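You operate a simulated robot arm through the tools that you are given. There is no shell and no other tool. Be economical: measure what you need, move in short steps, check, and stop when the job is done.

You run a simulated robot arm. Do the job below in one go: nothing can be reset, and whatever is moved stays where it is left.

## Task
Open the air vent and run the wall fan on high.
Fine: its switch is in the wall box; shut the box door again and leave the other two switches.

It is judged by the outcome, as a careful person would: the job done as asked, and still so three seconds after it is handed in. It fails if anything else is knocked over, pushed out of place, dropped, spilled or broken.

## Robot
A 7-joint arm with a two-finger parallel gripper, fixed in place. Base frame: the origin is at the foot of the arm, x ahead of it, y to its left, z up. Readings come in m, rad, newtons and seconds.
With the tool pointing down near the work surface it reaches from about 0.2 to 0.54 m from the base axis. Its first joint turns from -2.897 to 2.897 rad. Payload 3.91 kg.
The TCP is the grasp point between the finger pads, 0.03 m short of the fingertips. In the tool frame z runs along the fingers and y along their closing line. Largest opening 0.11 m; finger width 0.02, thickness 0.01; the body of the gripper, 0.048 by 0.112 m, starts 0.055 m behind the TCP.
Orientation is that of the tool frame in the base frame, as a unit quaternion [w, x, y, z]. With the fingers straight down and closing along the base's y, the tool's x points along the base's -x, its y along +y and its z along -z.

## Interface
- The arm moves only by the tool send_rows. Its argument "motion" is a list of rows, each an object of numbers (a shift or turn left out is 0, a gripper value left out holds the last): "claw": the opening in per cent of the stroke, from 0 (shut) to 100 (fully open); "x", "y", "z": the shift along the base's x, y, z in mm; "ax", "ay", "az": the turn, a rotation vector about the base's x, y, z in rad. In form: [{"claw": .., "x": .., "y": .., "z": .., "ax": .., "ay": .., "az": ..}, ...]. A call has 1 to 10 rows; each row is the pose to reach, as a shift and turn from the pose commanded when the call began. Rows are played at 5 a second. More than 0.05 m and 0.15 rad between two rows, or a gripper value outside its range, and nothing of the call is played. Where a pose cannot be reached the arm comes as near as it can. A force on the tool above 40 N (or 10 N above the force at the start of the call, whichever is more), or a blocked arm, ends the call early, and 0.2 s more pass. Each finger travels about 0.153 m/s and halts on what it meets, pressing with about 26 N; the grip force reading is that of the motor and also rises with nothing between the fingers. The clock runs only during rows and for 0.2 s after the last one: add rows that repeat a pose to give the fingers time. It gives the time, the measured TCP pose, the force on the tool (base axes), the opening and the grip force at its end, in the units of the frame above (readings bear some noise), with the torque about the TCP (base axes, N m) and any sound that the robot's microphone picked up, and new pictures: "show" is both (left out), scene, wrist or none.
- Cameras (640 x 400 px; columns grow to the right, rows downward): "scene" is fixed at [0.05, 0.649, 1.8651]; the picture's right is [-0.81, -0.59, 0.00], its down [-0.34, 0.46, -0.82] and it looks along [0.49, -0.66, -0.57] (base axes); focal length 278 px, centre (320, 200). "wrist" rides on the gripper at [0.077, 0.007, -0.115] in the tool frame; the picture's right is [-0.09, 1.00, 0.00], its down [-0.80, -0.07, -0.59] and it looks along [-0.59, -0.05, 0.80] (tool axes); focal length 270 px, centre (320, 200). There is no depth. A picture from a camera that has moved, and an enlarged one, comes with that camera's place and axes in the base frame and with its lens.
- move_column(by): slides the trunk up (or, below 0, down) by that many m; the arm rides with it, the base frame stays. It gives what a move gives, with no picture.
- close_up(camera, box): a new picture of the part [left, top, right, bottom] of that camera's present view, enlarged. It takes no simulated time.
- hand_in(): hands the job in; it is judged then, once.

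Work in short steps. Places have to be worked out from the pictures, the camera data and where the tool is seen: move nearer, look again, correct. Check each grasp and each placing, and mend what went wrong. You have 120 turns and 200 pictures in all, those below and enlarged ones among them. Open the gripper and draw the arm clear of the work before you hand the job in, unless the task says otherwise; then end with one line.

The tools are called after "Call:" by a JSON object that holds its "op" and its "data". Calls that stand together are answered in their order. send_rows: Moves the arm, as the interface text tells. Its arguments: {"type":"object","properties":{"motion":{"type":"array","items":{"type":"object","properties":{"claw":{"type":"number"},"x":{"type":"number"},"y":{"type":"number"},"z":{"type":"number"},"ax":{"type":"number"},"ay":{"type":"number"},"az":{"type":"number"}}}},"show":{"type":"string","enum":["both","scene","wrist","none"]}},"required":["motion"]} The other tools are called the same way: move_column (by) slides the trunk up or down; close_up (camera, box) takes an enlarged picture of a part of a camera's view; hand_in () hands the job in.

At the start:

```text
t: 0.0
eef_pos: [0.3329, 0.0548, 1.5002]
tcp_rot: [0.001, 0.001, 1.0, 0.0]
force: [0.2, 0.4, 0.9]
torque: [0.01, 0.01, 0.02]
gripper_width: 0.11
gripper_force: 0.0
trunk travel left (down, up): [-0.586, 0.024]
```

scene: 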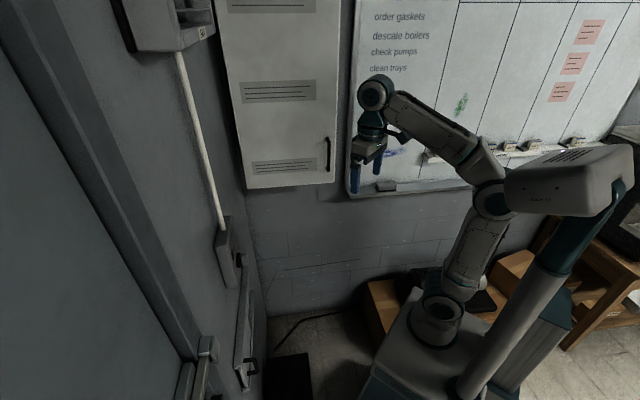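
wrist: 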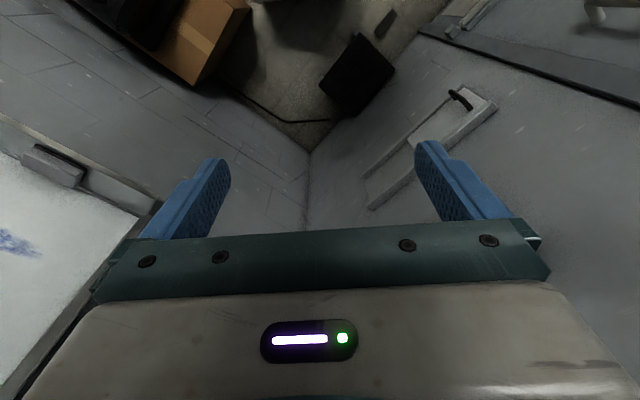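

I'll start by looking closer at the scene to identify the wall box, vent and fan.

Call:
{"op": "close_up", "data": {"camera": "scene", "box": [100, 0, 360, 200]}}

Call:
{"op": "close_up", "data": {"camera": "scene", "box": [150, 200, 350, 400]}}

Call:
{"op": "close_up", "data": {"camera": "wrist", "box": [300, 0, 640, 220]}}

```text
2.00 times, centred on (230, 100) of scene
camera zoom: at [0.05, 0.649, 1.8651], right [-0.81, -0.59, 0.0], down [-0.34, 0.46, -0.82], along [0.49, -0.66, -0.57], focal length 557 px, centre (500, 400)
```

zoom: 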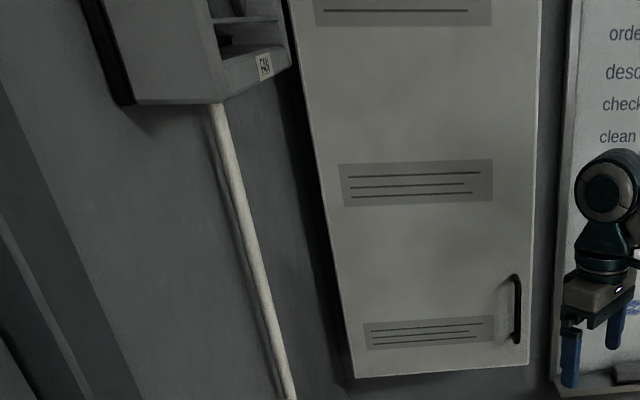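

```text
2.00 times, centred on (250, 300) of scene
camera zoom: at [0.05, 0.649, 1.8651], right [-0.81, -0.59, 0.0], down [-0.34, 0.46, -0.82], along [0.49, -0.66, -0.57], focal length 557 px, centre (460, 0)
```

zoom: 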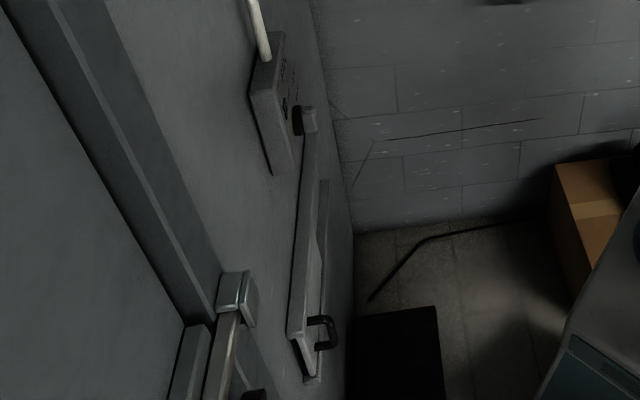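

```text
1.82 times, centred on (470, 110) of wrist
camera zoom: at [0.254, 0.0617, 1.6151], right [0.09, 1.0, 0.0], down [0.8, -0.07, 0.6], along [0.6, -0.05, -0.8], focal length 491 px, centre (47, 364)
```

zoom: 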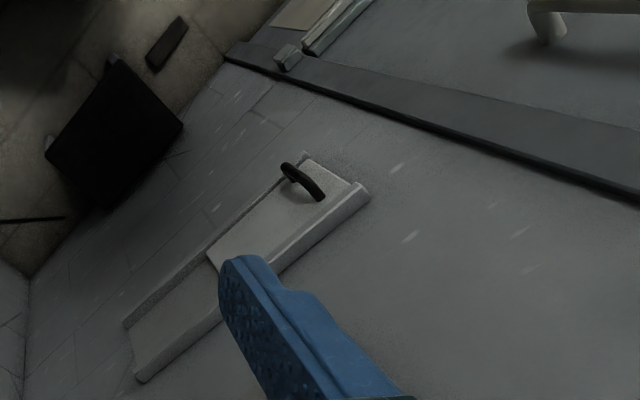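

The fan (labelled, upper left) is fed by a conduit from a small box on the left wall; the vent seems to be a sliding hatch lower down. The walls are about 45° to the base axes (left wall: x+y≈0.99). I turn the tool to face the left wall for a better look.

Call:
{"op": "send_rows", "data": {"motion": [{"x": -15, "y": 25, "az": 0.13}, {"x": -30, "y": 50, "az": 0.26}, {"x": -45, "y": 75, "az": 0.39}, {"x": -60, "y": 100, "az": 0.52}, {"x": -75, "y": 125, "az": 0.65}, {"x": -90, "y": 150, "az": 0.785}]}}

```text
t: 1.4
eef_pos: [0.2417, 0.2071, 1.4997]
tcp_rot: [0.002, -0.384, 0.924, 0.001]
force: [0.2, 0.6, 0.0]
torque: [-0.01, -0.01, -0.02]
gripper_width: 0.1102
gripper_force: 0.2
trunk travel left (down, up): [-0.586, 0.024]
camera wrist: at [0.1813, 0.1563, 1.6152], right [-0.64, 0.77, 0.0], down [0.61, 0.51, 0.6], along [0.46, 0.39, -0.8], focal length 270 px, centre (320, 200)
```

scene: 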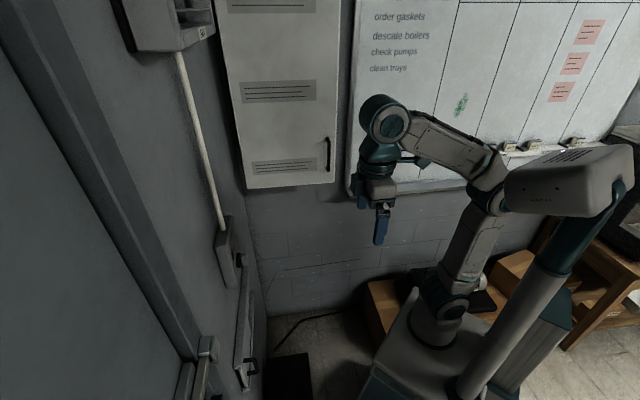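
wrist: 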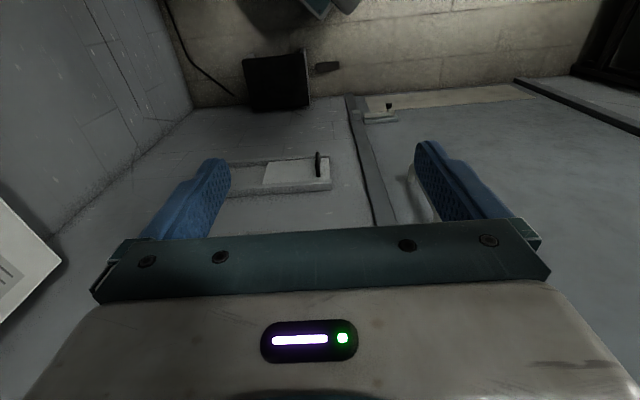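

The vent is a horizontal slide with a pull on its left end. I tilt the tool up so the wrist camera looks level at the wall.

Call:
{"op": "send_rows", "data": {"motion": [{"ax": 0.1, "ay": -0.1}, {"ax": 0.2, "ay": -0.2}, {"ax": 0.3, "ay": -0.3}, {"ax": 0.4, "ay": -0.4}, {"ax": 0.5, "ay": -0.5}, {"ax": 0.6, "ay": -0.6}], "show": "wrist"}}

Call:
{"op": "move_column", "data": {"by": -0.2}}

Call:
{"op": "close_up", "data": {"camera": "wrist", "box": [0, 0, 640, 400]}}

```text
t: 2.8
eef_pos: [0.2411, 0.2052, 1.5014]
tcp_rot: [0.383, -0.348, 0.841, 0.159]
force: [-0.4, 0.0, 0.2]
torque: [-0.01, -0.04, -0.02]
gripper_width: 0.1101
gripper_force: 0.0
trunk travel left (down, up): [-0.586, 0.024]
camera wrist: at [0.1392, 0.1124, 1.5185], right [-0.66, 0.74, 0.07], down [0.1, 0.0, 0.99], along [0.74, 0.67, -0.08], focal length 270 px, centre (320, 200)
```

wrist: 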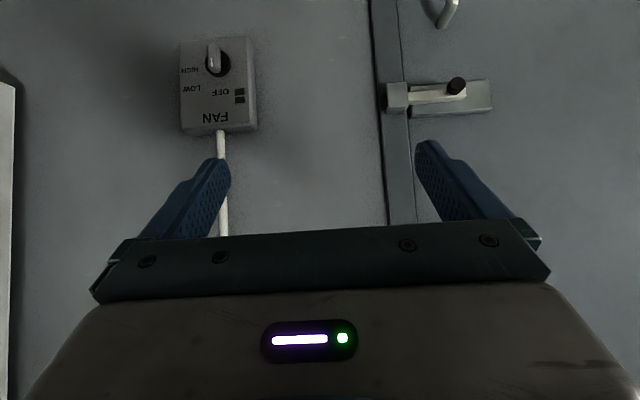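

```text
t: 5.0
eef_pos: [0.2522, 0.2156, 1.29]
tcp_rot: [0.362, -0.355, 0.847, 0.158]
force: [-0.3, -0.1, 0.2]
torque: [0.01, 0.01, 0.0]
gripper_width: 0.1101
gripper_force: 0.1
trunk travel left (down, up): [-0.386, 0.224]
```

```text
1.00 times, centred on (320, 200) of wrist (not enlarged: the box is as wide or as high as the picture)
camera zoom: at [0.1515, 0.1221, 1.3134], right [-0.67, 0.74, 0.07], down [0.14, 0.03, 0.99], along [0.73, 0.67, -0.12], focal length 270 px, centre (320, 200)
```

zoom: 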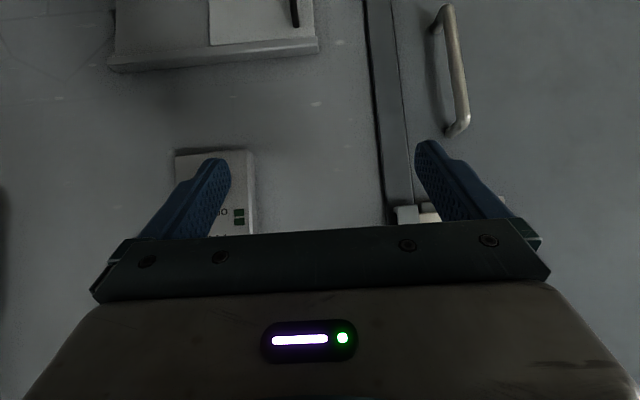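

The fan control is a rotary OFF/LOW/HIGH box; the door beside it has a bolt. I'll raise back for a closer look at the knob box.

Call:
{"op": "move_column", "data": {"by": 0.2}}

Call:
{"op": "close_up", "data": {"camera": "wrist", "box": [160, 20, 280, 140]}}

Call:
{"op": "close_up", "data": {"camera": "scene", "box": [120, 0, 220, 60]}}

```text
t: 7.1
eef_pos: [0.2425, 0.2059, 1.5016]
tcp_rot: [0.381, -0.348, 0.841, 0.158]
force: [0.2, -0.2, -0.4]
torque: [0.02, -0.03, 0.06]
gripper_width: 0.11
gripper_force: 0.0
trunk travel left (down, up): [-0.586, 0.024]
```

```text
3.33 times, centred on (220, 80) of wrist
camera zoom: at [0.1397, 0.1128, 1.5186], right [-0.66, 0.74, 0.07], down [0.11, 0.01, 0.99], along [0.74, 0.67, -0.08], focal length 901 px, centre (653, 600)
```

zoom: 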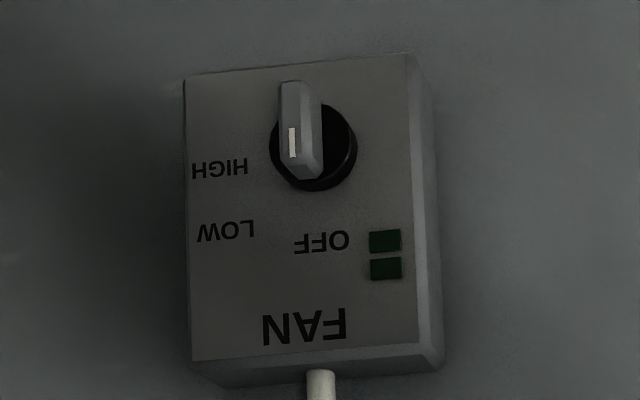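

```text
6.40 times, centred on (170, 30) of scene
camera zoom: at [0.05, 0.649, 1.8651], right [-0.81, -0.59, 0.0], down [-0.34, 0.46, -0.82], along [0.49, -0.66, -0.57], focal length 1782 px, centre (1280, 1288)
```

zoom: 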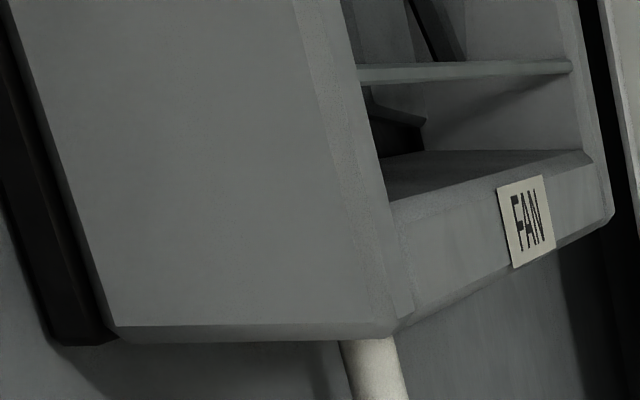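

Knob stands at OFF (HIGH is 90° clockwise facing it), and its lamps are dark, so the supply switch must be in the big wall cabinet. I turn toward the cabinet to see it and its handle.

Call:
{"op": "send_rows", "data": {"motion": [{"y": -40, "az": -0.14}, {"y": -80, "az": -0.28}, {"y": -120, "az": -0.42}, {"y": -160, "az": -0.56}, {"y": -200, "az": -0.7}, {"y": -240, "az": -0.84}, {"y": -280, "az": -0.98}, {"y": -320, "az": -1.12}, {"y": -360, "az": -1.26}, {"y": -400, "az": -1.4}]}}

```text
t: 8.1
eef_pos: [0.2579, 0.1076, 1.4836]
tcp_rot: [0.362, -0.211, 0.904, 0.085]
force: [-0.2, -0.4, -0.5]
torque: [-0.02, -0.02, -0.01]
gripper_width: 0.11
gripper_force: 0.0
trunk travel left (down, up): [-0.586, 0.024]
stopped in row 4: the arm was blocked; the commanded pose is now the measured one
camera wrist: at [0.1335, 0.0527, 1.5136], right [-0.38, 0.92, 0.06], down [0.18, 0.01, 0.98], along [0.9, 0.39, -0.17], focal length 270 px, centre (320, 200)
```

scene: 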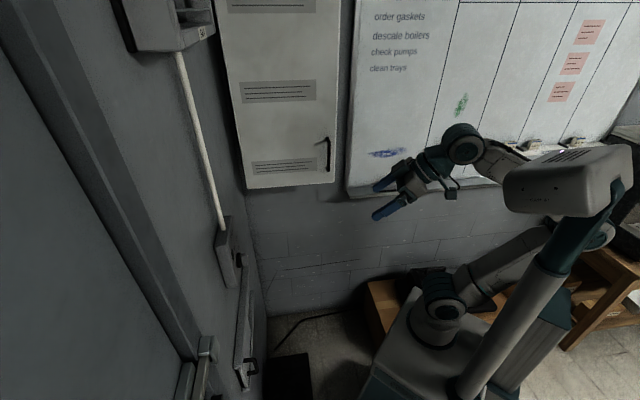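
wrist: 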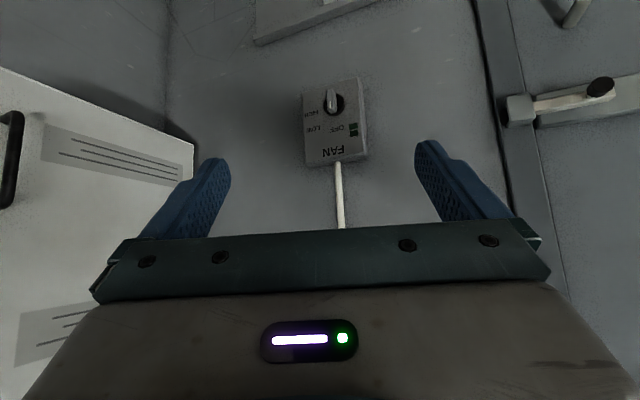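

The arm is folded too tightly here. I extend forward while continuing the turn.

Call:
{"op": "send_rows", "data": {"motion": [{"x": 30, "y": -10}, {"x": 60, "y": -20, "az": -0.1}, {"x": 90, "y": -40, "az": -0.22}, {"x": 110, "y": -70, "az": -0.35}, {"x": 120, "y": -105, "az": -0.48}, {"x": 120, "y": -140, "az": -0.61}, {"x": 110, "y": -175, "az": -0.74}, {"x": 100, "y": -210, "az": -0.87}, {"x": 90, "y": -250, "az": -1.0}]}}

```text
t: 10.1
eef_pos: [0.3445, -0.1453, 1.4873]
tcp_rot: [0.363, 0.25, 0.892, -0.102]
force: [-0.4, 0.0, -0.5]
torque: [0.0, 0.02, -0.01]
gripper_width: 0.1099
gripper_force: 0.1
trunk travel left (down, up): [-0.586, 0.024]
camera wrist: at [0.2309, -0.0704, 1.5149], right [0.57, 0.82, 0.06], down [0.1, -0.14, 0.99], along [0.81, -0.56, -0.16], focal length 270 px, centre (320, 200)
```

scene: 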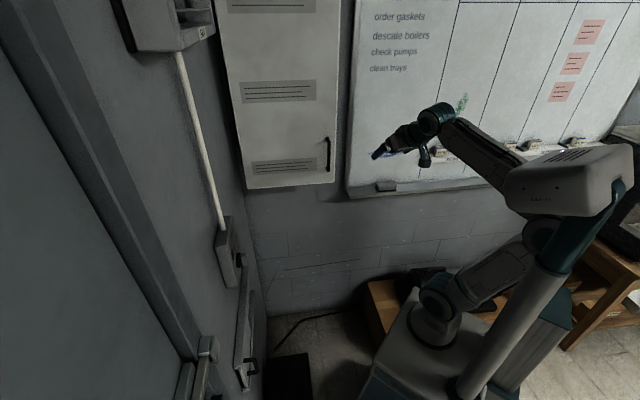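
wrist: 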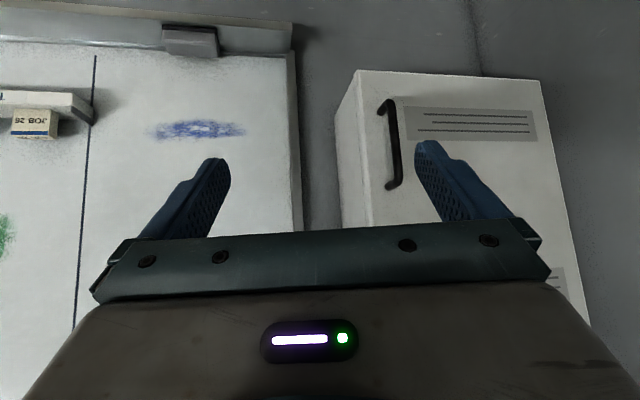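

Triangulating both views, the cabinet handle is a vertical bar at about (0.649,-0.207,1.364), door hinged at the corner side. I approach to about 9 cm in front, facing the door, and recheck.

Call:
{"op": "send_rows", "data": {"motion": [{"x": 35, "z": -18, "ax": -0.036, "ay": -0.036, "az": -0.034}, {"x": 70, "z": -36, "ax": -0.072, "ay": -0.072, "az": -0.068}, {"x": 105, "z": -54, "ax": -0.11, "ay": -0.11, "az": -0.1}, {"x": 140, "z": -72, "ax": -0.145, "ay": -0.145, "az": -0.135}, {"x": 175, "z": -90, "ax": -0.18, "ay": -0.18, "az": -0.17}, {"x": 205, "z": -108, "ax": -0.22, "ay": -0.22, "az": -0.2}, {"x": 235, "z": -120, "ax": -0.255, "ay": -0.255, "az": -0.237}]}}

```text
t: 11.7
eef_pos: [0.5811, -0.1455, 1.3661]
tcp_rot: [0.488, 0.314, 0.783, -0.223]
force: [-0.5, -0.3, -0.1]
torque: [0.01, 0.05, -0.02]
gripper_width: 0.11
gripper_force: 0.2
trunk travel left (down, up): [-0.586, 0.024]
camera wrist: at [0.4877, -0.0448, 1.3452], right [0.74, 0.68, 0.04], down [-0.16, 0.12, 0.98], along [0.66, -0.73, 0.2], focal length 270 px, centre (320, 200)
```

scene: 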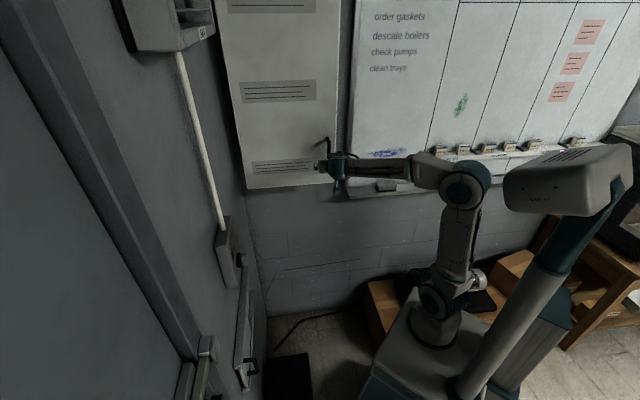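
wrist: 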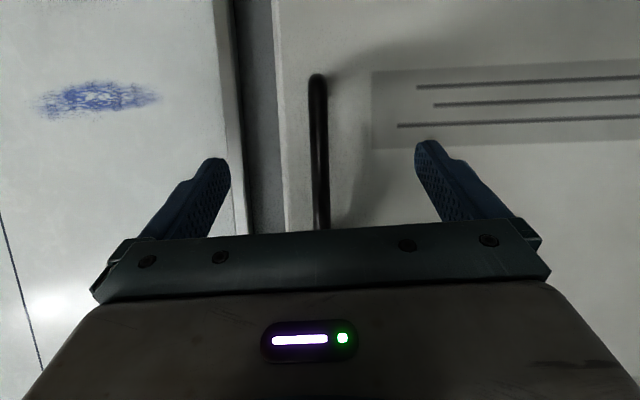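

The bar is centred between the fingers. I advance ~7.5 cm toward the door with the fingers either side of the bar.

Call:
{"op": "send_rows", "data": {"motion": [{"x": 20, "y": -18}, {"x": 40, "y": -36}, {"x": 55, "y": -50}]}}

```text
t: 12.5
eef_pos: [0.6339, -0.195, 1.3689]
tcp_rot: [0.488, 0.314, 0.783, -0.223]
force: [-4.1, 2.8, 0.4]
torque: [0.05, -0.02, 0.27]
gripper_width: 0.1098
gripper_force: 0.1
trunk travel left (down, up): [-0.586, 0.024]
camera wrist: at [0.5411, -0.0951, 1.347], right [0.74, 0.68, 0.04], down [-0.16, 0.12, 0.98], along [0.66, -0.73, 0.2], focal length 270 px, centre (320, 200)
```

scene: 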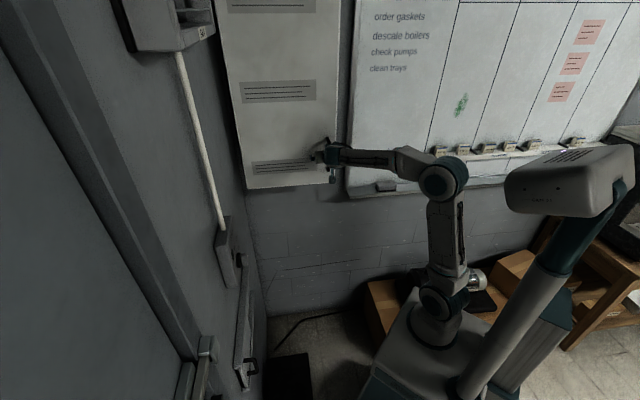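
wrist: 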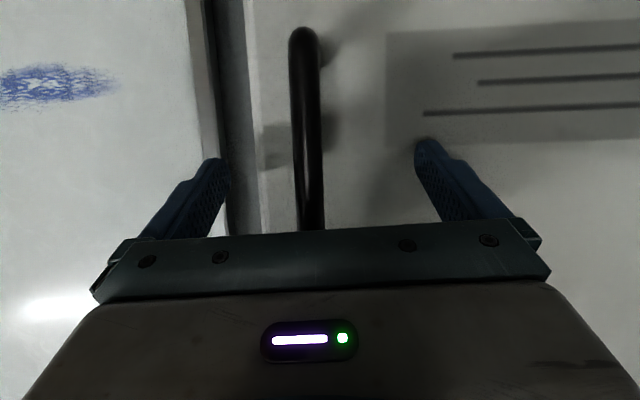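

Light contact of a fingertip with the door. I back off ~6 mm, shift ~5 mm toward the bar and close.

Call:
{"op": "send_rows", "data": {"motion": [{"x": -8, "y": 0}, {"x": -8, "y": 0, "claw": 50}, {"x": -8, "y": 0, "claw": 20}, {"x": -8, "y": 0, "claw": 0}, {"x": -8, "y": 0, "claw": 0}, {"x": -8, "y": 0, "claw": 0}], "show": "wrist"}}

```text
t: 13.9
eef_pos: [0.6265, -0.1946, 1.367]
tcp_rot: [0.487, 0.315, 0.783, -0.224]
force: [2.0, 1.6, -2.0]
torque: [0.93, -0.62, -0.01]
gripper_width: 0.0147
gripper_force: 44.5
trunk travel left (down, up): [-0.586, 0.024]
camera wrist: at [0.5341, -0.0949, 1.3465], right [0.74, 0.68, 0.04], down [-0.16, 0.12, 0.98], along [0.66, -0.73, 0.2], focal length 270 px, centre (320, 200)
```

wrist: 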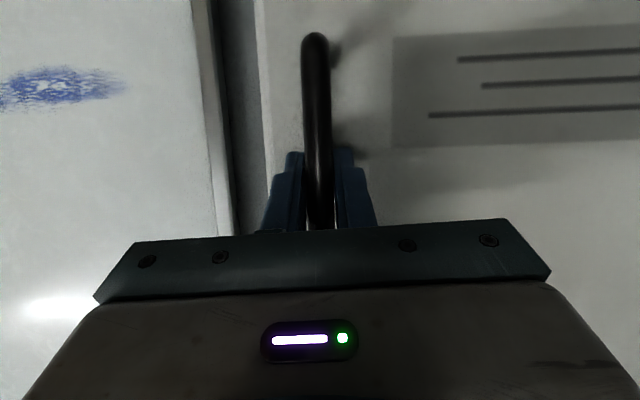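

Bar is gripped (14.7 mm). I pull the door along its arc, first ~10°.

Call:
{"op": "send_rows", "data": {"motion": [{"x": -10, "y": 12, "az": -0.02}, {"x": -20, "y": 26, "az": -0.05}, {"x": -29, "y": 40, "az": -0.08}, {"x": -38, "y": 54, "az": -0.1}], "show": "wrist"}}

```text
t: 14.9
eef_pos: [0.5923, -0.1371, 1.3675]
tcp_rot: [0.477, 0.351, 0.767, -0.247]
force: [18.7, 10.8, 4.7]
torque: [0.93, -0.6, 0.14]
gripper_width: 0.0143
gripper_force: 44.9
trunk travel left (down, up): [-0.586, 0.024]
camera wrist: at [0.5089, -0.0293, 1.3463], right [0.8, 0.6, 0.04], down [-0.15, 0.14, 0.98], along [0.58, -0.79, 0.2], focal length 270 px, centre (320, 200)
```

wrist: 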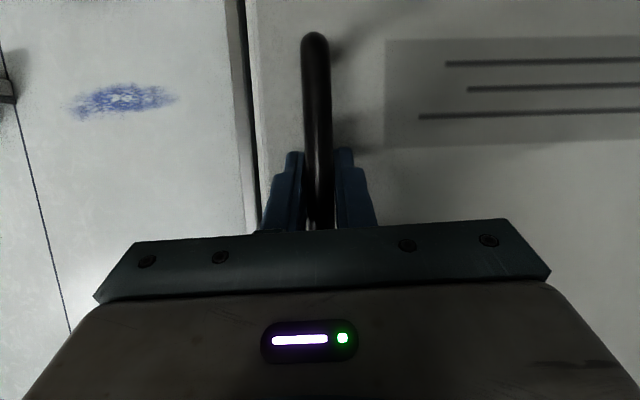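

The door is swinging; the side force says I pull slightly outside the arc. I continue with a tighter arc.

Call:
{"op": "send_rows", "data": {"motion": [{"x": -6, "y": 26, "az": -0.04}, {"x": -12, "y": 54, "az": -0.08}, {"x": -16, "y": 82, "az": -0.12}, {"x": -18, "y": 110, "az": -0.16}]}}

```text
t: 15.9
eef_pos: [0.5612, -0.0437, 1.367]
tcp_rot: [0.454, 0.412, 0.737, -0.284]
force: [-29.9, -4.1, -3.9]
torque: [0.03, -1.15, 0.2]
gripper_width: 0.0144
gripper_force: 45.1
trunk travel left (down, up): [-0.586, 0.024]
stopped in row 4: the force on the tool passed its limit at 41 N (the readings are from after the stop); the commanded pose is now the measured one
camera wrist: at [0.4969, 0.0761, 1.3468], right [0.88, 0.47, 0.03], down [-0.12, 0.16, 0.98], along [0.45, -0.87, 0.19], focal length 270 px, centre (320, 200)
```

scene: 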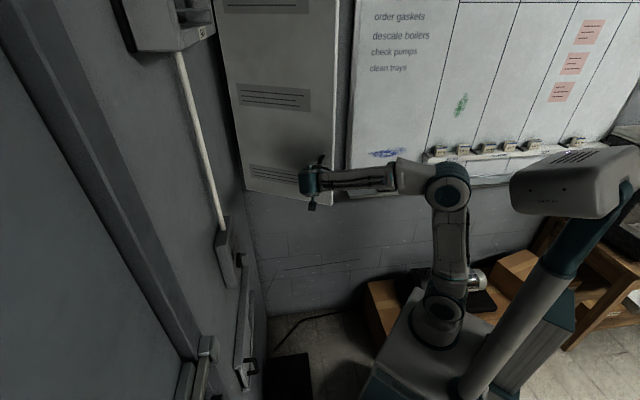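
wrist: 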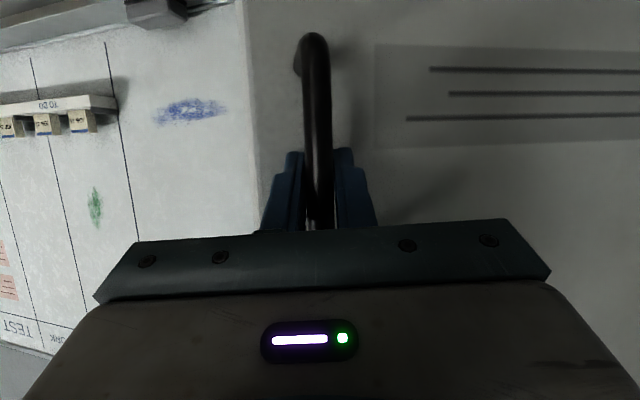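

I tightened too much; I ease outward ~8 mm and continue on the nominal arc.

Call:
{"op": "send_rows", "data": {"motion": [{"x": -9, "y": 2, "az": -0.02}, {"x": -14, "y": 24, "az": -0.06}, {"x": -18, "y": 46, "az": -0.1}, {"x": -21, "y": 68, "az": -0.14}], "show": "wrist"}}

```text
t: 16.8
eef_pos: [0.5557, 0.0107, 1.3678]
tcp_rot: [0.443, 0.449, 0.714, -0.305]
force: [20.7, 0.2, 4.1]
torque: [0.55, -0.91, 0.12]
gripper_width: 0.0145
gripper_force: 44.7
trunk travel left (down, up): [-0.586, 0.024]
stopped in row 4: the force on the tool passed its limit at 44 N (the readings are from after the stop); the commanded pose is now the measured one
camera wrist: at [0.504, 0.1368, 1.3461], right [0.93, 0.38, 0.04], down [-0.11, 0.17, 0.98], along [0.36, -0.91, 0.2], focal length 270 px, centre (320, 200)
```

wrist: 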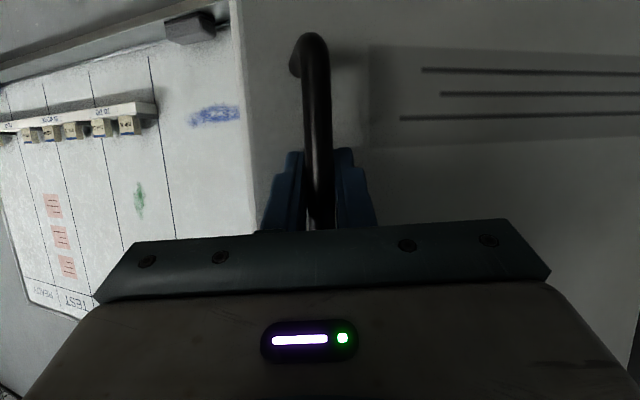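

Door is ~35° open. I release the bar and back out, then look.

Call:
{"op": "send_rows", "data": {"motion": [{"x": 0, "y": 0, "claw": 30}, {"x": 0, "y": 0, "claw": 60}, {"x": -12, "y": 28, "claw": 60}, {"x": -24, "y": 56, "claw": 60}, {"x": -36, "y": 84, "claw": 60}]}}

```text
t: 18.0
eef_pos: [0.5145, 0.0962, 1.3664]
tcp_rot: [0.442, 0.449, 0.713, -0.306]
force: [0.7, -0.6, 0.4]
torque: [0.01, 0.01, 0.01]
gripper_width: 0.0662
gripper_force: 0.0
trunk travel left (down, up): [-0.586, 0.024]
camera wrist: at [0.4634, 0.2224, 1.3448], right [0.93, 0.37, 0.04], down [-0.11, 0.17, 0.98], along [0.36, -0.91, 0.2], focal length 270 px, centre (320, 200)
```

scene: 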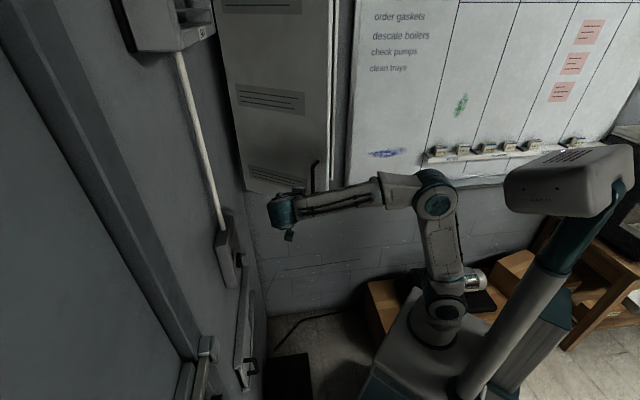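
wrist: 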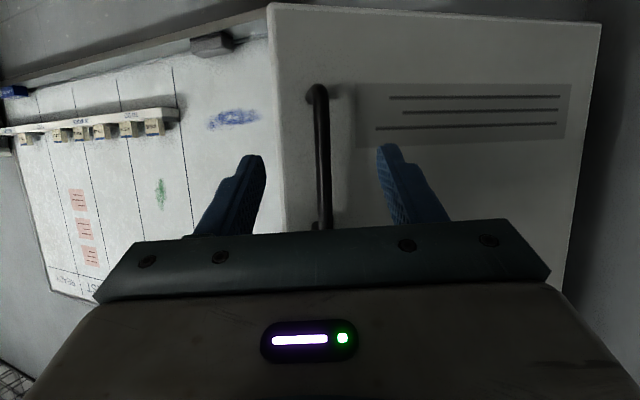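

I back away and around the door's free edge to look inside the cabinet.

Call:
{"op": "send_rows", "data": {"motion": [{"x": -40, "y": 10}, {"x": -80, "y": 10, "az": 0.08}, {"x": -115, "y": -10, "az": 0.16}, {"x": -125, "y": -50, "az": 0.24}, {"x": -130, "y": -90, "az": 0.32}, {"x": -130, "y": -130, "az": 0.38}, {"x": -130, "y": -170, "az": 0.4}, {"x": -130, "y": -210, "az": 0.4}, {"x": -120, "y": -245, "az": 0.4}]}}

```text
t: 20.0
eef_pos: [0.3951, -0.1513, 1.3678]
tcp_rot: [0.494, 0.299, 0.788, -0.213]
force: [-0.2, 0.0, -0.9]
torque: [0.04, 0.0, 0.03]
gripper_width: 0.0658
gripper_force: 0.0
trunk travel left (down, up): [-0.586, 0.024]
camera wrist: at [0.2978, -0.0547, 1.3455], right [0.71, 0.71, 0.04], down [-0.17, 0.11, 0.98], along [0.69, -0.7, 0.2], focal length 270 px, centre (320, 200)
```

scene: 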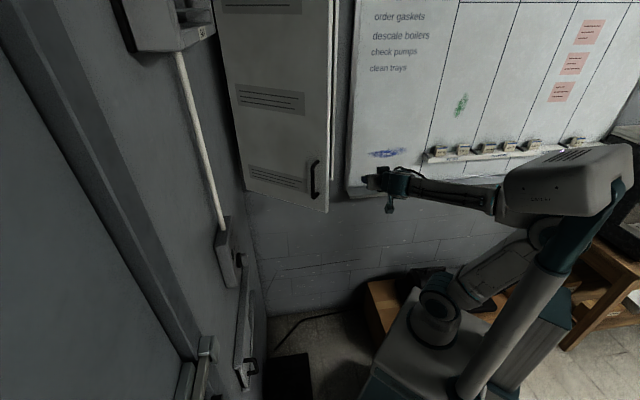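
wrist: 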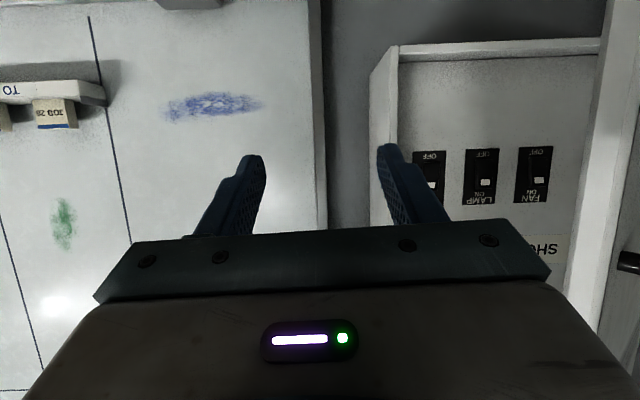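

The three switches are visible in the lower part of the cabinet. I zoom in.

Call:
{"op": "close_up", "data": {"camera": "wrist", "box": [380, 120, 600, 270]}}

```text
2.67 times, centred on (490, 195) of wrist
camera zoom: at [0.2978, -0.0547, 1.3455], right [0.71, 0.71, 0.04], down [-0.17, 0.11, 0.98], along [0.69, -0.7, 0.2], focal length 721 px, centre (-133, 213)
```

zoom: 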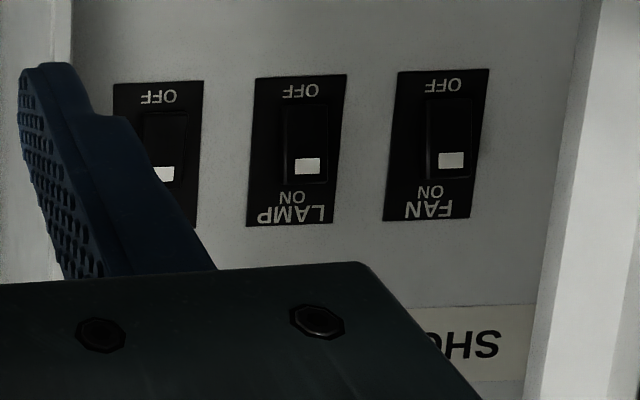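

All three rockers show white at the ON end; I need a closer, squarer look to read tilt. I move nearer with the tool facing +x, inside the door gap.

Call:
{"op": "send_rows", "data": {"motion": [{"x": 10, "y": -10, "z": 5, "az": 0.1}, {"x": 30, "y": -20, "z": 10, "az": 0.2, "claw": 20}, {"x": 60, "y": -30, "z": 15, "az": 0.3, "claw": 0}, {"x": 90, "y": -35, "z": 20, "az": 0.4, "claw": 0}, {"x": 120, "y": -40, "z": 25, "az": 0.5, "claw": 0}, {"x": 155, "y": -40, "z": 30, "az": 0.6, "claw": 0}]}}

```text
t: 21.4
eef_pos: [0.5507, -0.1917, 1.3965]
tcp_rot: [0.535, 0.053, 0.841, -0.057]
force: [-0.6, -0.7, -0.3]
torque: [0.01, -0.01, 0.03]
gripper_width: 0.0
gripper_force: 25.8
trunk travel left (down, up): [-0.586, 0.024]
camera wrist: at [0.4157, -0.1651, 1.3752], right [0.19, 0.98, 0.04], down [-0.2, 0.0, 0.98], along [0.96, -0.19, 0.2], focal length 270 px, centre (320, 200)
```

scene: 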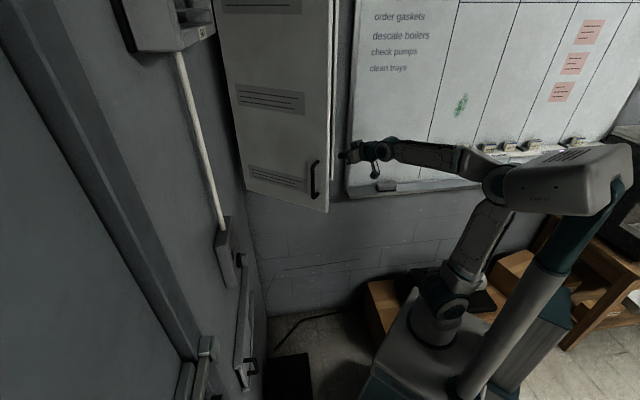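
wrist: 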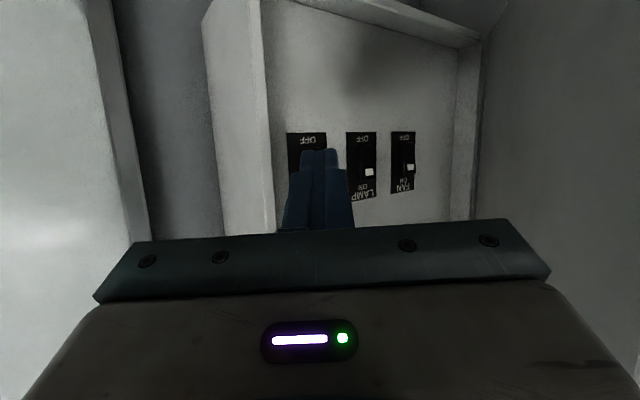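

Call:
{"op": "close_up", "data": {"camera": "wrist", "box": [270, 110, 430, 210]}}

```text
4.00 times, centred on (350, 160) of wrist
camera zoom: at [0.4157, -0.1651, 1.3752], right [0.19, 0.98, 0.04], down [-0.2, 0.0, 0.98], along [0.96, -0.19, 0.2], focal length 1081 px, centre (200, 360)
```

zoom: 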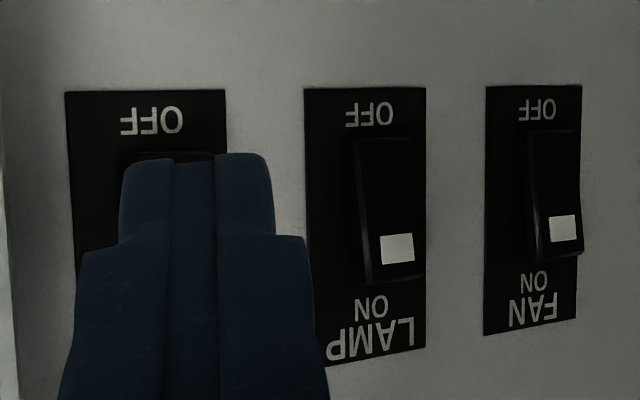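

The FAN rocker's ON end stands proud (so it's OFF) at about (0.83,-0.11,1.41); spacing to LAMP ~8 cm. The door leaves little room, so I first push it further open from inside with the gripper's side.

Call:
{"op": "send_rows", "data": {"motion": [{"x": 35, "y": 20}, {"x": 70, "y": 45}, {"x": 75, "y": 80}, {"x": 80, "y": 115}, {"x": 85, "y": 150}, {"x": 90, "y": 185}, {"x": 95, "y": 220}, {"x": 100, "y": 250}, {"x": 105, "y": 280}]}}

```text
t: 23.4
eef_pos: [0.6532, 0.0917, 1.3966]
tcp_rot: [0.534, 0.053, 0.842, -0.058]
force: [0.3, 0.4, 0.1]
torque: [0.0, -0.02, -0.03]
gripper_width: 0.0001
gripper_force: 25.9
trunk travel left (down, up): [-0.586, 0.024]
camera wrist: at [0.5191, 0.1172, 1.3764], right [0.19, 0.98, 0.04], down [-0.2, 0.0, 0.98], along [0.96, -0.19, 0.2], focal length 270 px, centre (320, 200)
```

scene: 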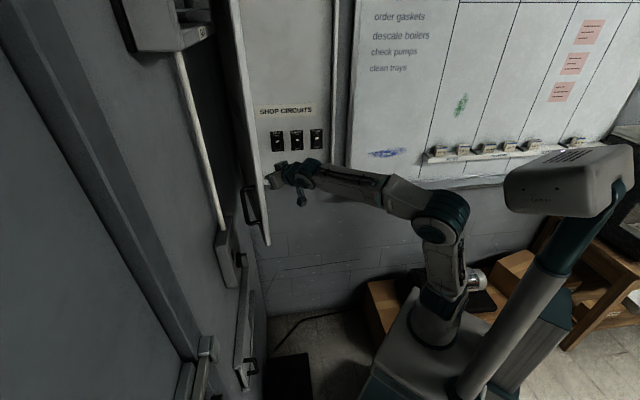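
wrist: 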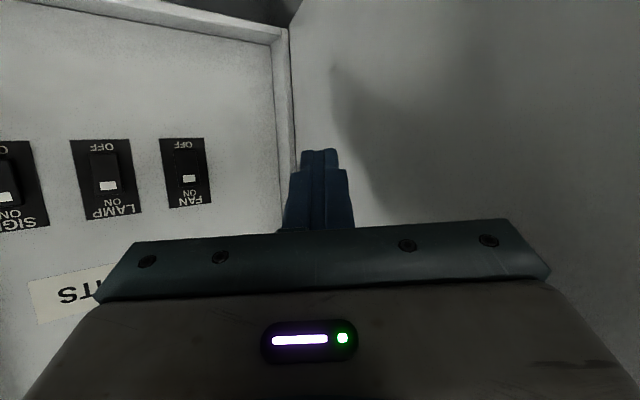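

Door is now well open and the switches are visible from both cameras. I zoom in on each.

Call:
{"op": "close_up", "data": {"camera": "scene", "box": [255, 95, 335, 160]}}

Call:
{"op": "close_up", "data": {"camera": "wrist", "box": [0, 120, 220, 250]}}

```text
6.15 times, centred on (295, 128) of scene
camera zoom: at [0.05, 0.649, 1.8651], right [-0.81, -0.59, 0.0], down [-0.34, 0.46, -0.82], along [0.49, -0.66, -0.57], focal length 1714 px, centre (474, 646)
```

zoom: 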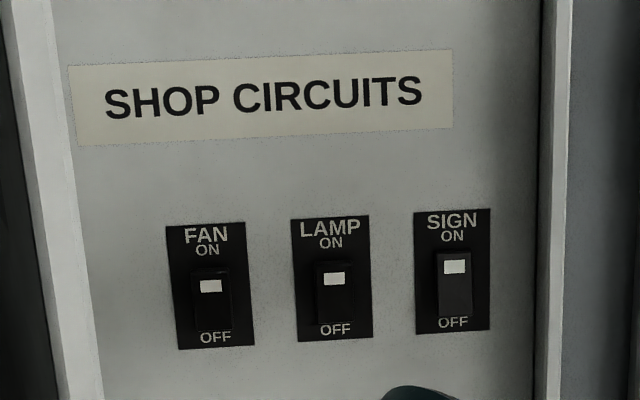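

```text
2.91 times, centred on (110, 185) of wrist
camera zoom: at [0.5191, 0.1172, 1.3764], right [0.19, 0.98, 0.04], down [-0.2, 0.0, 0.98], along [0.96, -0.19, 0.2], focal length 786 px, centre (931, 244)
```

zoom: 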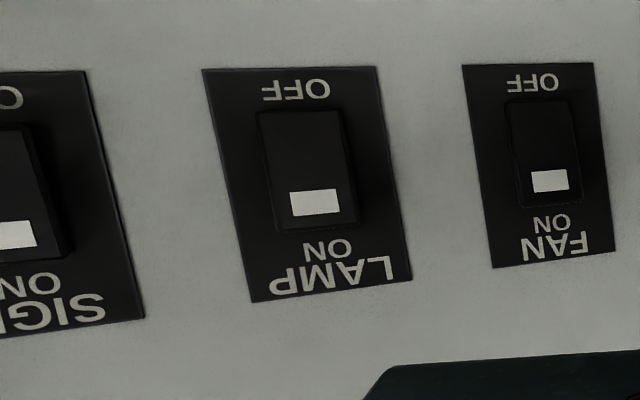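

SIGN is on (its face tilts up), FAN and LAMP are off. All three views agree the FAN ON mark is at (0.830,-0.111,1.412). I move to a staging point ~5 cm in front of it.

Call:
{"op": "send_rows", "data": {"motion": [{"x": 10, "y": -30, "z": 5, "az": -0.04}, {"x": 30, "y": -60, "z": 10, "az": -0.09}, {"x": 50, "y": -85, "z": 15, "az": -0.14}, {"x": 75, "y": -110, "z": 19, "az": -0.19}, {"x": 100, "y": -130, "z": 21, "az": -0.24}, {"x": 118, "y": -145, "z": 21, "az": -0.27}]}}

```text
t: 24.8
eef_pos: [0.7754, -0.0577, 1.4178]
tcp_rot: [0.522, 0.166, 0.827, -0.128]
force: [0.5, 0.1, -0.5]
torque: [0.02, 0.02, -0.04]
gripper_width: 0.0
gripper_force: 26.4
trunk travel left (down, up): [-0.586, 0.024]
camera wrist: at [0.652, 0.0033, 1.3962], right [0.44, 0.9, 0.04], down [-0.2, 0.05, 0.98], along [0.88, -0.44, 0.2], focal length 270 px, centre (320, 200)
```

scene: 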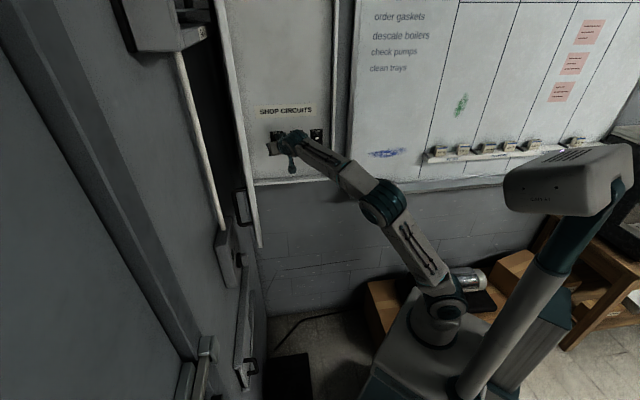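
wrist: 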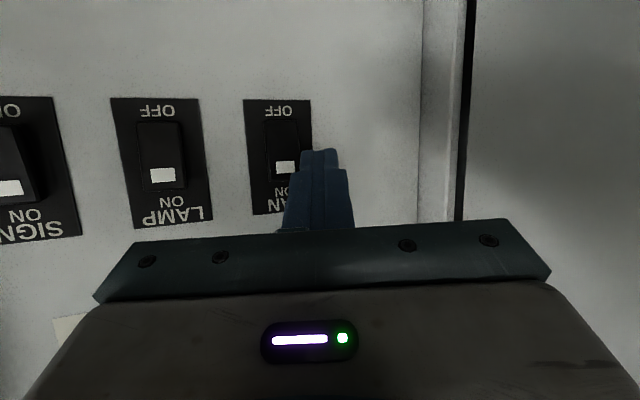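

The position is confirmed again (0.828,-0.113,1.412). I press in small steps along the panel normal.

Call:
{"op": "send_rows", "data": {"motion": [{"x": 10, "y": -10}, {"x": 20, "y": -19}, {"x": 26, "y": -25}, {"x": 30, "y": -29}, {"x": 34, "y": -33}, {"x": 38, "y": -37}]}}

```text
t: 26.2
eef_pos: [0.8069, -0.089, 1.4195]
tcp_rot: [0.521, 0.164, 0.828, -0.127]
force: [-21.1, 10.8, -7.0]
torque: [0.18, 0.25, -0.16]
gripper_width: 0.0
gripper_force: 26.4
trunk travel left (down, up): [-0.586, 0.024]
camera wrist: at [0.6839, -0.0283, 1.3983], right [0.44, 0.9, 0.04], down [-0.19, 0.05, 0.98], along [0.88, -0.44, 0.2], focal length 270 px, centre (320, 200)
```

scene: 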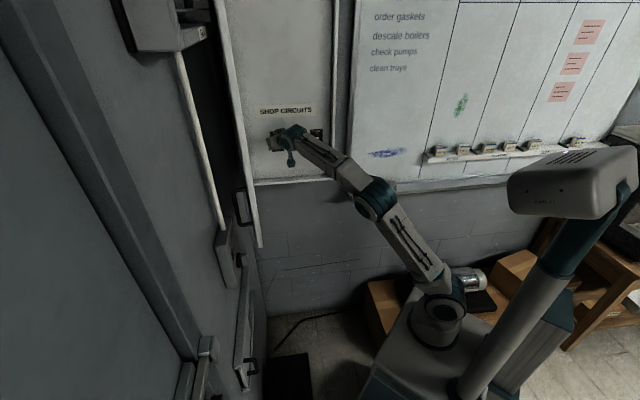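
wrist: 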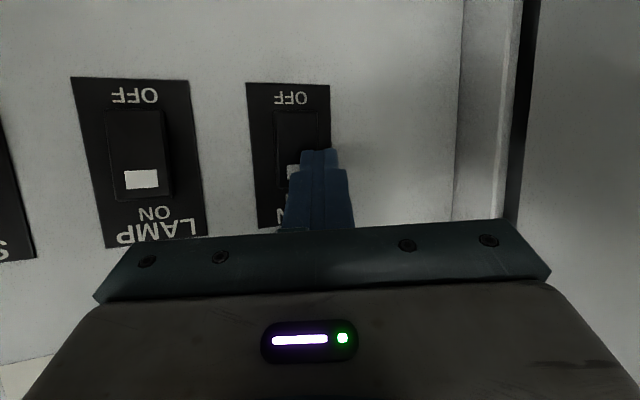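

Contact reached ~24 N. I retract to see whether it toggled.

Call:
{"op": "send_rows", "data": {"motion": [{"x": -14, "y": 14}, {"x": -34, "y": 34}], "show": "none"}}

Call:
{"op": "close_up", "data": {"camera": "wrist", "box": [80, 80, 340, 240]}}

Call:
{"op": "close_up", "data": {"camera": "scene", "box": [215, 95, 335, 285]}}

```text
t: 26.8
eef_pos: [0.7755, -0.0572, 1.4183]
tcp_rot: [0.523, 0.165, 0.826, -0.13]
force: [0.4, -0.5, 0.5]
torque: [0.03, 0.01, 0.01]
gripper_width: 0.0
gripper_force: 25.5
trunk travel left (down, up): [-0.586, 0.024]
```

```text
2.46 times, centred on (210, 160) of wrist
camera zoom: at [0.6529, 0.0023, 1.3976], right [0.44, 0.9, 0.04], down [-0.2, 0.05, 0.98], along [0.88, -0.44, 0.2], focal length 665 px, centre (591, 298)
```

zoom: 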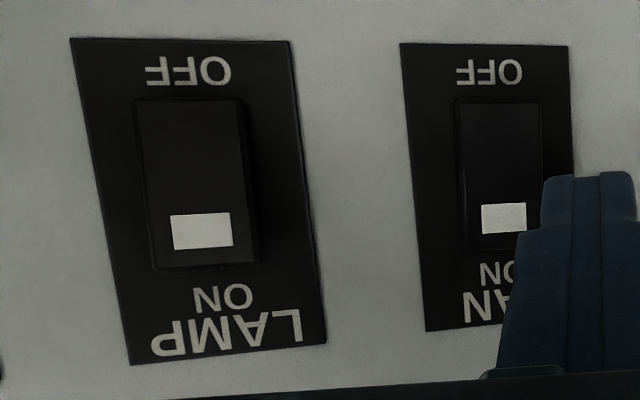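

```text
2.11 times, centred on (275, 190) of scene
camera zoom: at [0.05, 0.649, 1.8651], right [-0.81, -0.59, 0.0], down [-0.34, 0.46, -0.82], along [0.49, -0.66, -0.57], focal length 586 px, centre (415, 221)
```

zoom: 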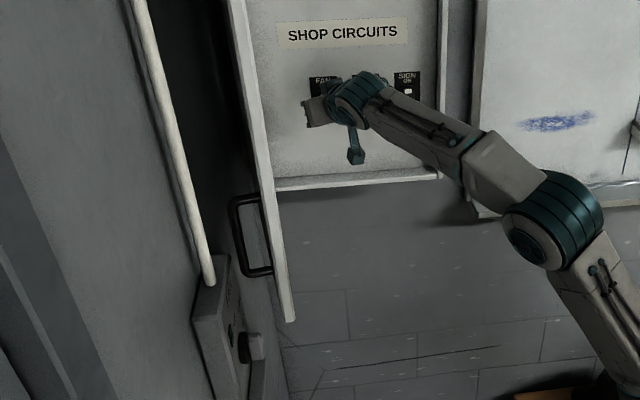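

It doesn't look toggled; the fingertip landed on the rocker's hinge-side half. I turn squarer to the panel, shift ~7 mm toward the rocker centre and look.

Call:
{"op": "send_rows", "data": {"motion": [{"x": -4, "y": -3, "az": -0.1}, {"x": -7, "y": -5, "az": -0.2}, {"x": 7, "y": -19, "az": -0.2}], "show": "wrist"}}

Call:
{"op": "close_up", "data": {"camera": "wrist", "box": [100, 80, 360, 240]}}

```text
t: 27.6
eef_pos: [0.7841, -0.0789, 1.4192]
tcp_rot: [0.506, 0.248, 0.806, -0.18]
force: [-0.6, 0.0, 0.7]
torque: [0.01, 0.0, 0.0]
gripper_width: 0.0
gripper_force: 25.7
trunk travel left (down, up): [-0.586, 0.024]
camera wrist: at [0.6759, 0.0042, 1.3983], right [0.61, 0.79, 0.04], down [-0.18, 0.09, 0.98], along [0.77, -0.61, 0.2], focal length 270 px, centre (320, 200)
```

wrist: 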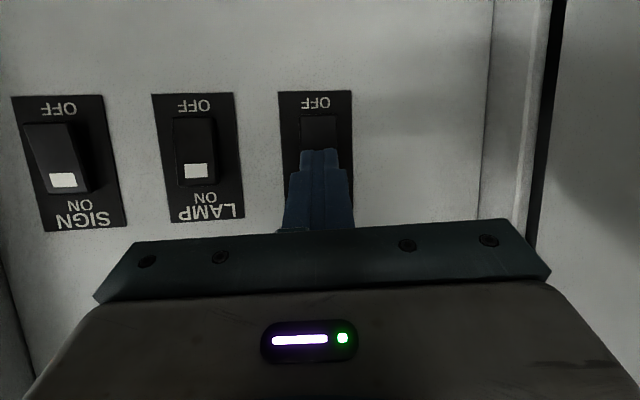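

```text
2.46 times, centred on (230, 160) of wrist
camera zoom: at [0.6759, 0.0042, 1.3983], right [0.61, 0.79, 0.04], down [-0.18, 0.09, 0.98], along [0.77, -0.61, 0.2], focal length 665 px, centre (542, 298)
```

zoom: 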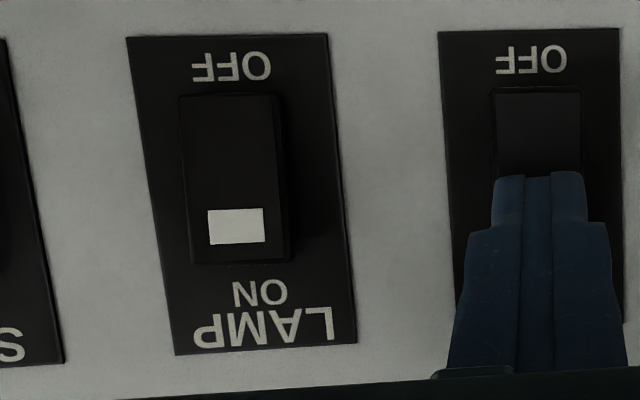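

FAN's lower half now looks lighter than LAMP's, so it may have toggled. I back off a little and raise the hand to see the whole rocker.

Call:
{"op": "send_rows", "data": {"motion": [{"x": -20, "y": 20, "z": 10}, {"x": -25, "y": 25, "z": 40}], "show": "none"}}

Call:
{"op": "close_up", "data": {"camera": "wrist", "box": [20, 30, 380, 200]}}

```text
t: 28.2
eef_pos: [0.7571, -0.0525, 1.4594]
tcp_rot: [0.507, 0.247, 0.806, -0.179]
force: [0.1, -0.2, -0.4]
torque: [0.03, -0.02, 0.03]
gripper_width: 0.0
gripper_force: 26.5
trunk travel left (down, up): [-0.586, 0.024]
```

```text
1.78 times, centred on (200, 115) of wrist
camera zoom: at [0.6495, 0.0303, 1.4374], right [0.61, 0.79, 0.04], down [-0.18, 0.09, 0.98], along [0.77, -0.61, 0.2], focal length 480 px, centre (533, 351)
```

zoom: 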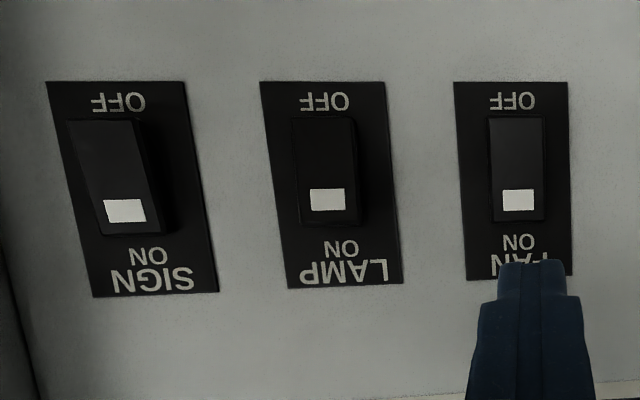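

FAN now has the same lit face as SIGN (ON), LAMP remains dark. I retreat from the cabinet and confirm with the scene camera.

Call:
{"op": "send_rows", "data": {"motion": [{"x": -35, "y": 15}, {"x": -70, "y": 20}, {"x": -110, "y": 15}, {"x": -150, "y": 5}, {"x": -190, "y": -10}, {"x": -230, "y": -30}, {"x": -265, "y": -55}, {"x": -295, "y": -80}]}}

Call:
{"op": "close_up", "data": {"camera": "scene", "box": [215, 95, 335, 170]}}

Call:
{"op": "close_up", "data": {"camera": "scene", "box": [200, 170, 290, 300]}}

```text
t: 30.0
eef_pos: [0.4628, -0.1328, 1.4608]
tcp_rot: [0.507, 0.248, 0.805, -0.181]
force: [-0.1, -0.4, 0.4]
torque: [-0.01, 0.0, 0.01]
gripper_width: 0.0001
gripper_force: 26.5
trunk travel left (down, up): [-0.586, 0.024]
camera wrist: at [0.3535, -0.05, 1.4394], right [0.61, 0.79, 0.04], down [-0.18, 0.09, 0.98], along [0.77, -0.6, 0.2], focal length 270 px, centre (320, 200)
```

scene: 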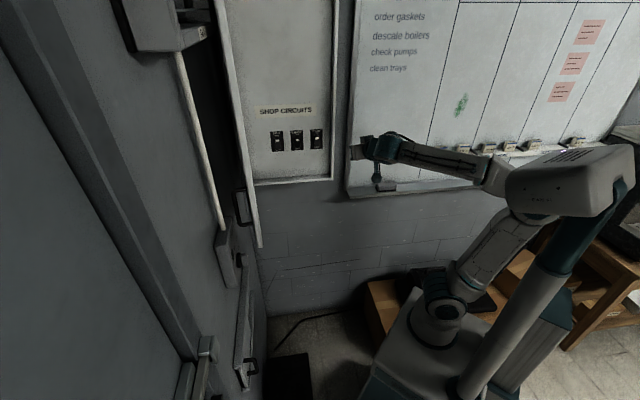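
wrist: 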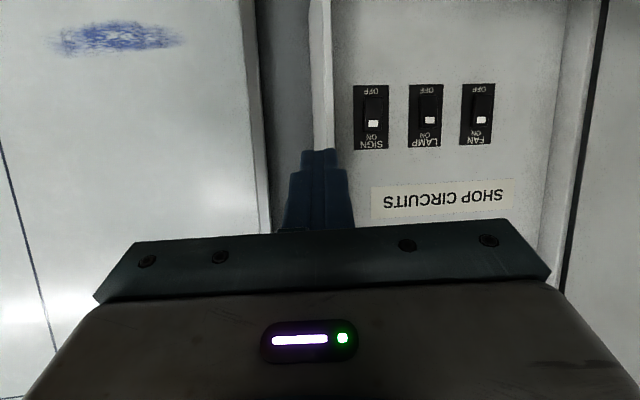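

```text
5.33 times, centred on (275, 132) of scene
camera zoom: at [0.05, 0.649, 1.8651], right [-0.81, -0.59, 0.0], down [-0.34, 0.46, -0.82], along [0.49, -0.66, -0.57], focal length 1485 px, centre (560, 560)
```

zoom: 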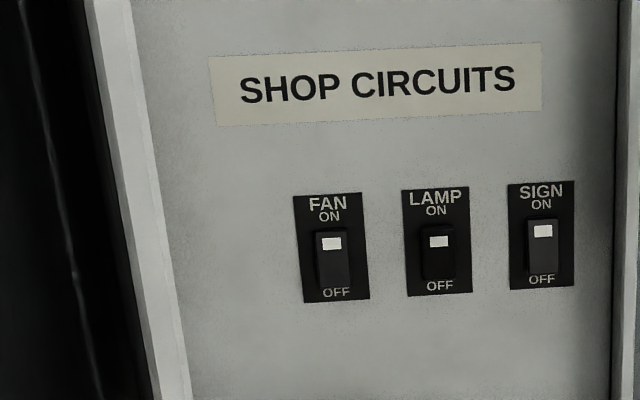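

```text
3.08 times, centred on (245, 235) of scene
camera zoom: at [0.05, 0.649, 1.8651], right [-0.81, -0.59, 0.0], down [-0.34, 0.46, -0.82], along [0.49, -0.66, -0.57], focal length 857 px, centre (551, 92)
```

zoom: 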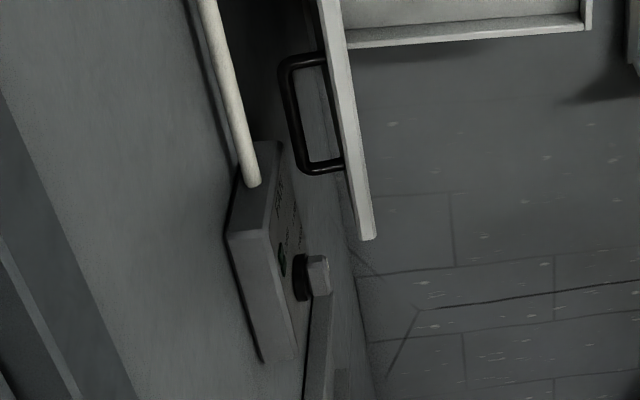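

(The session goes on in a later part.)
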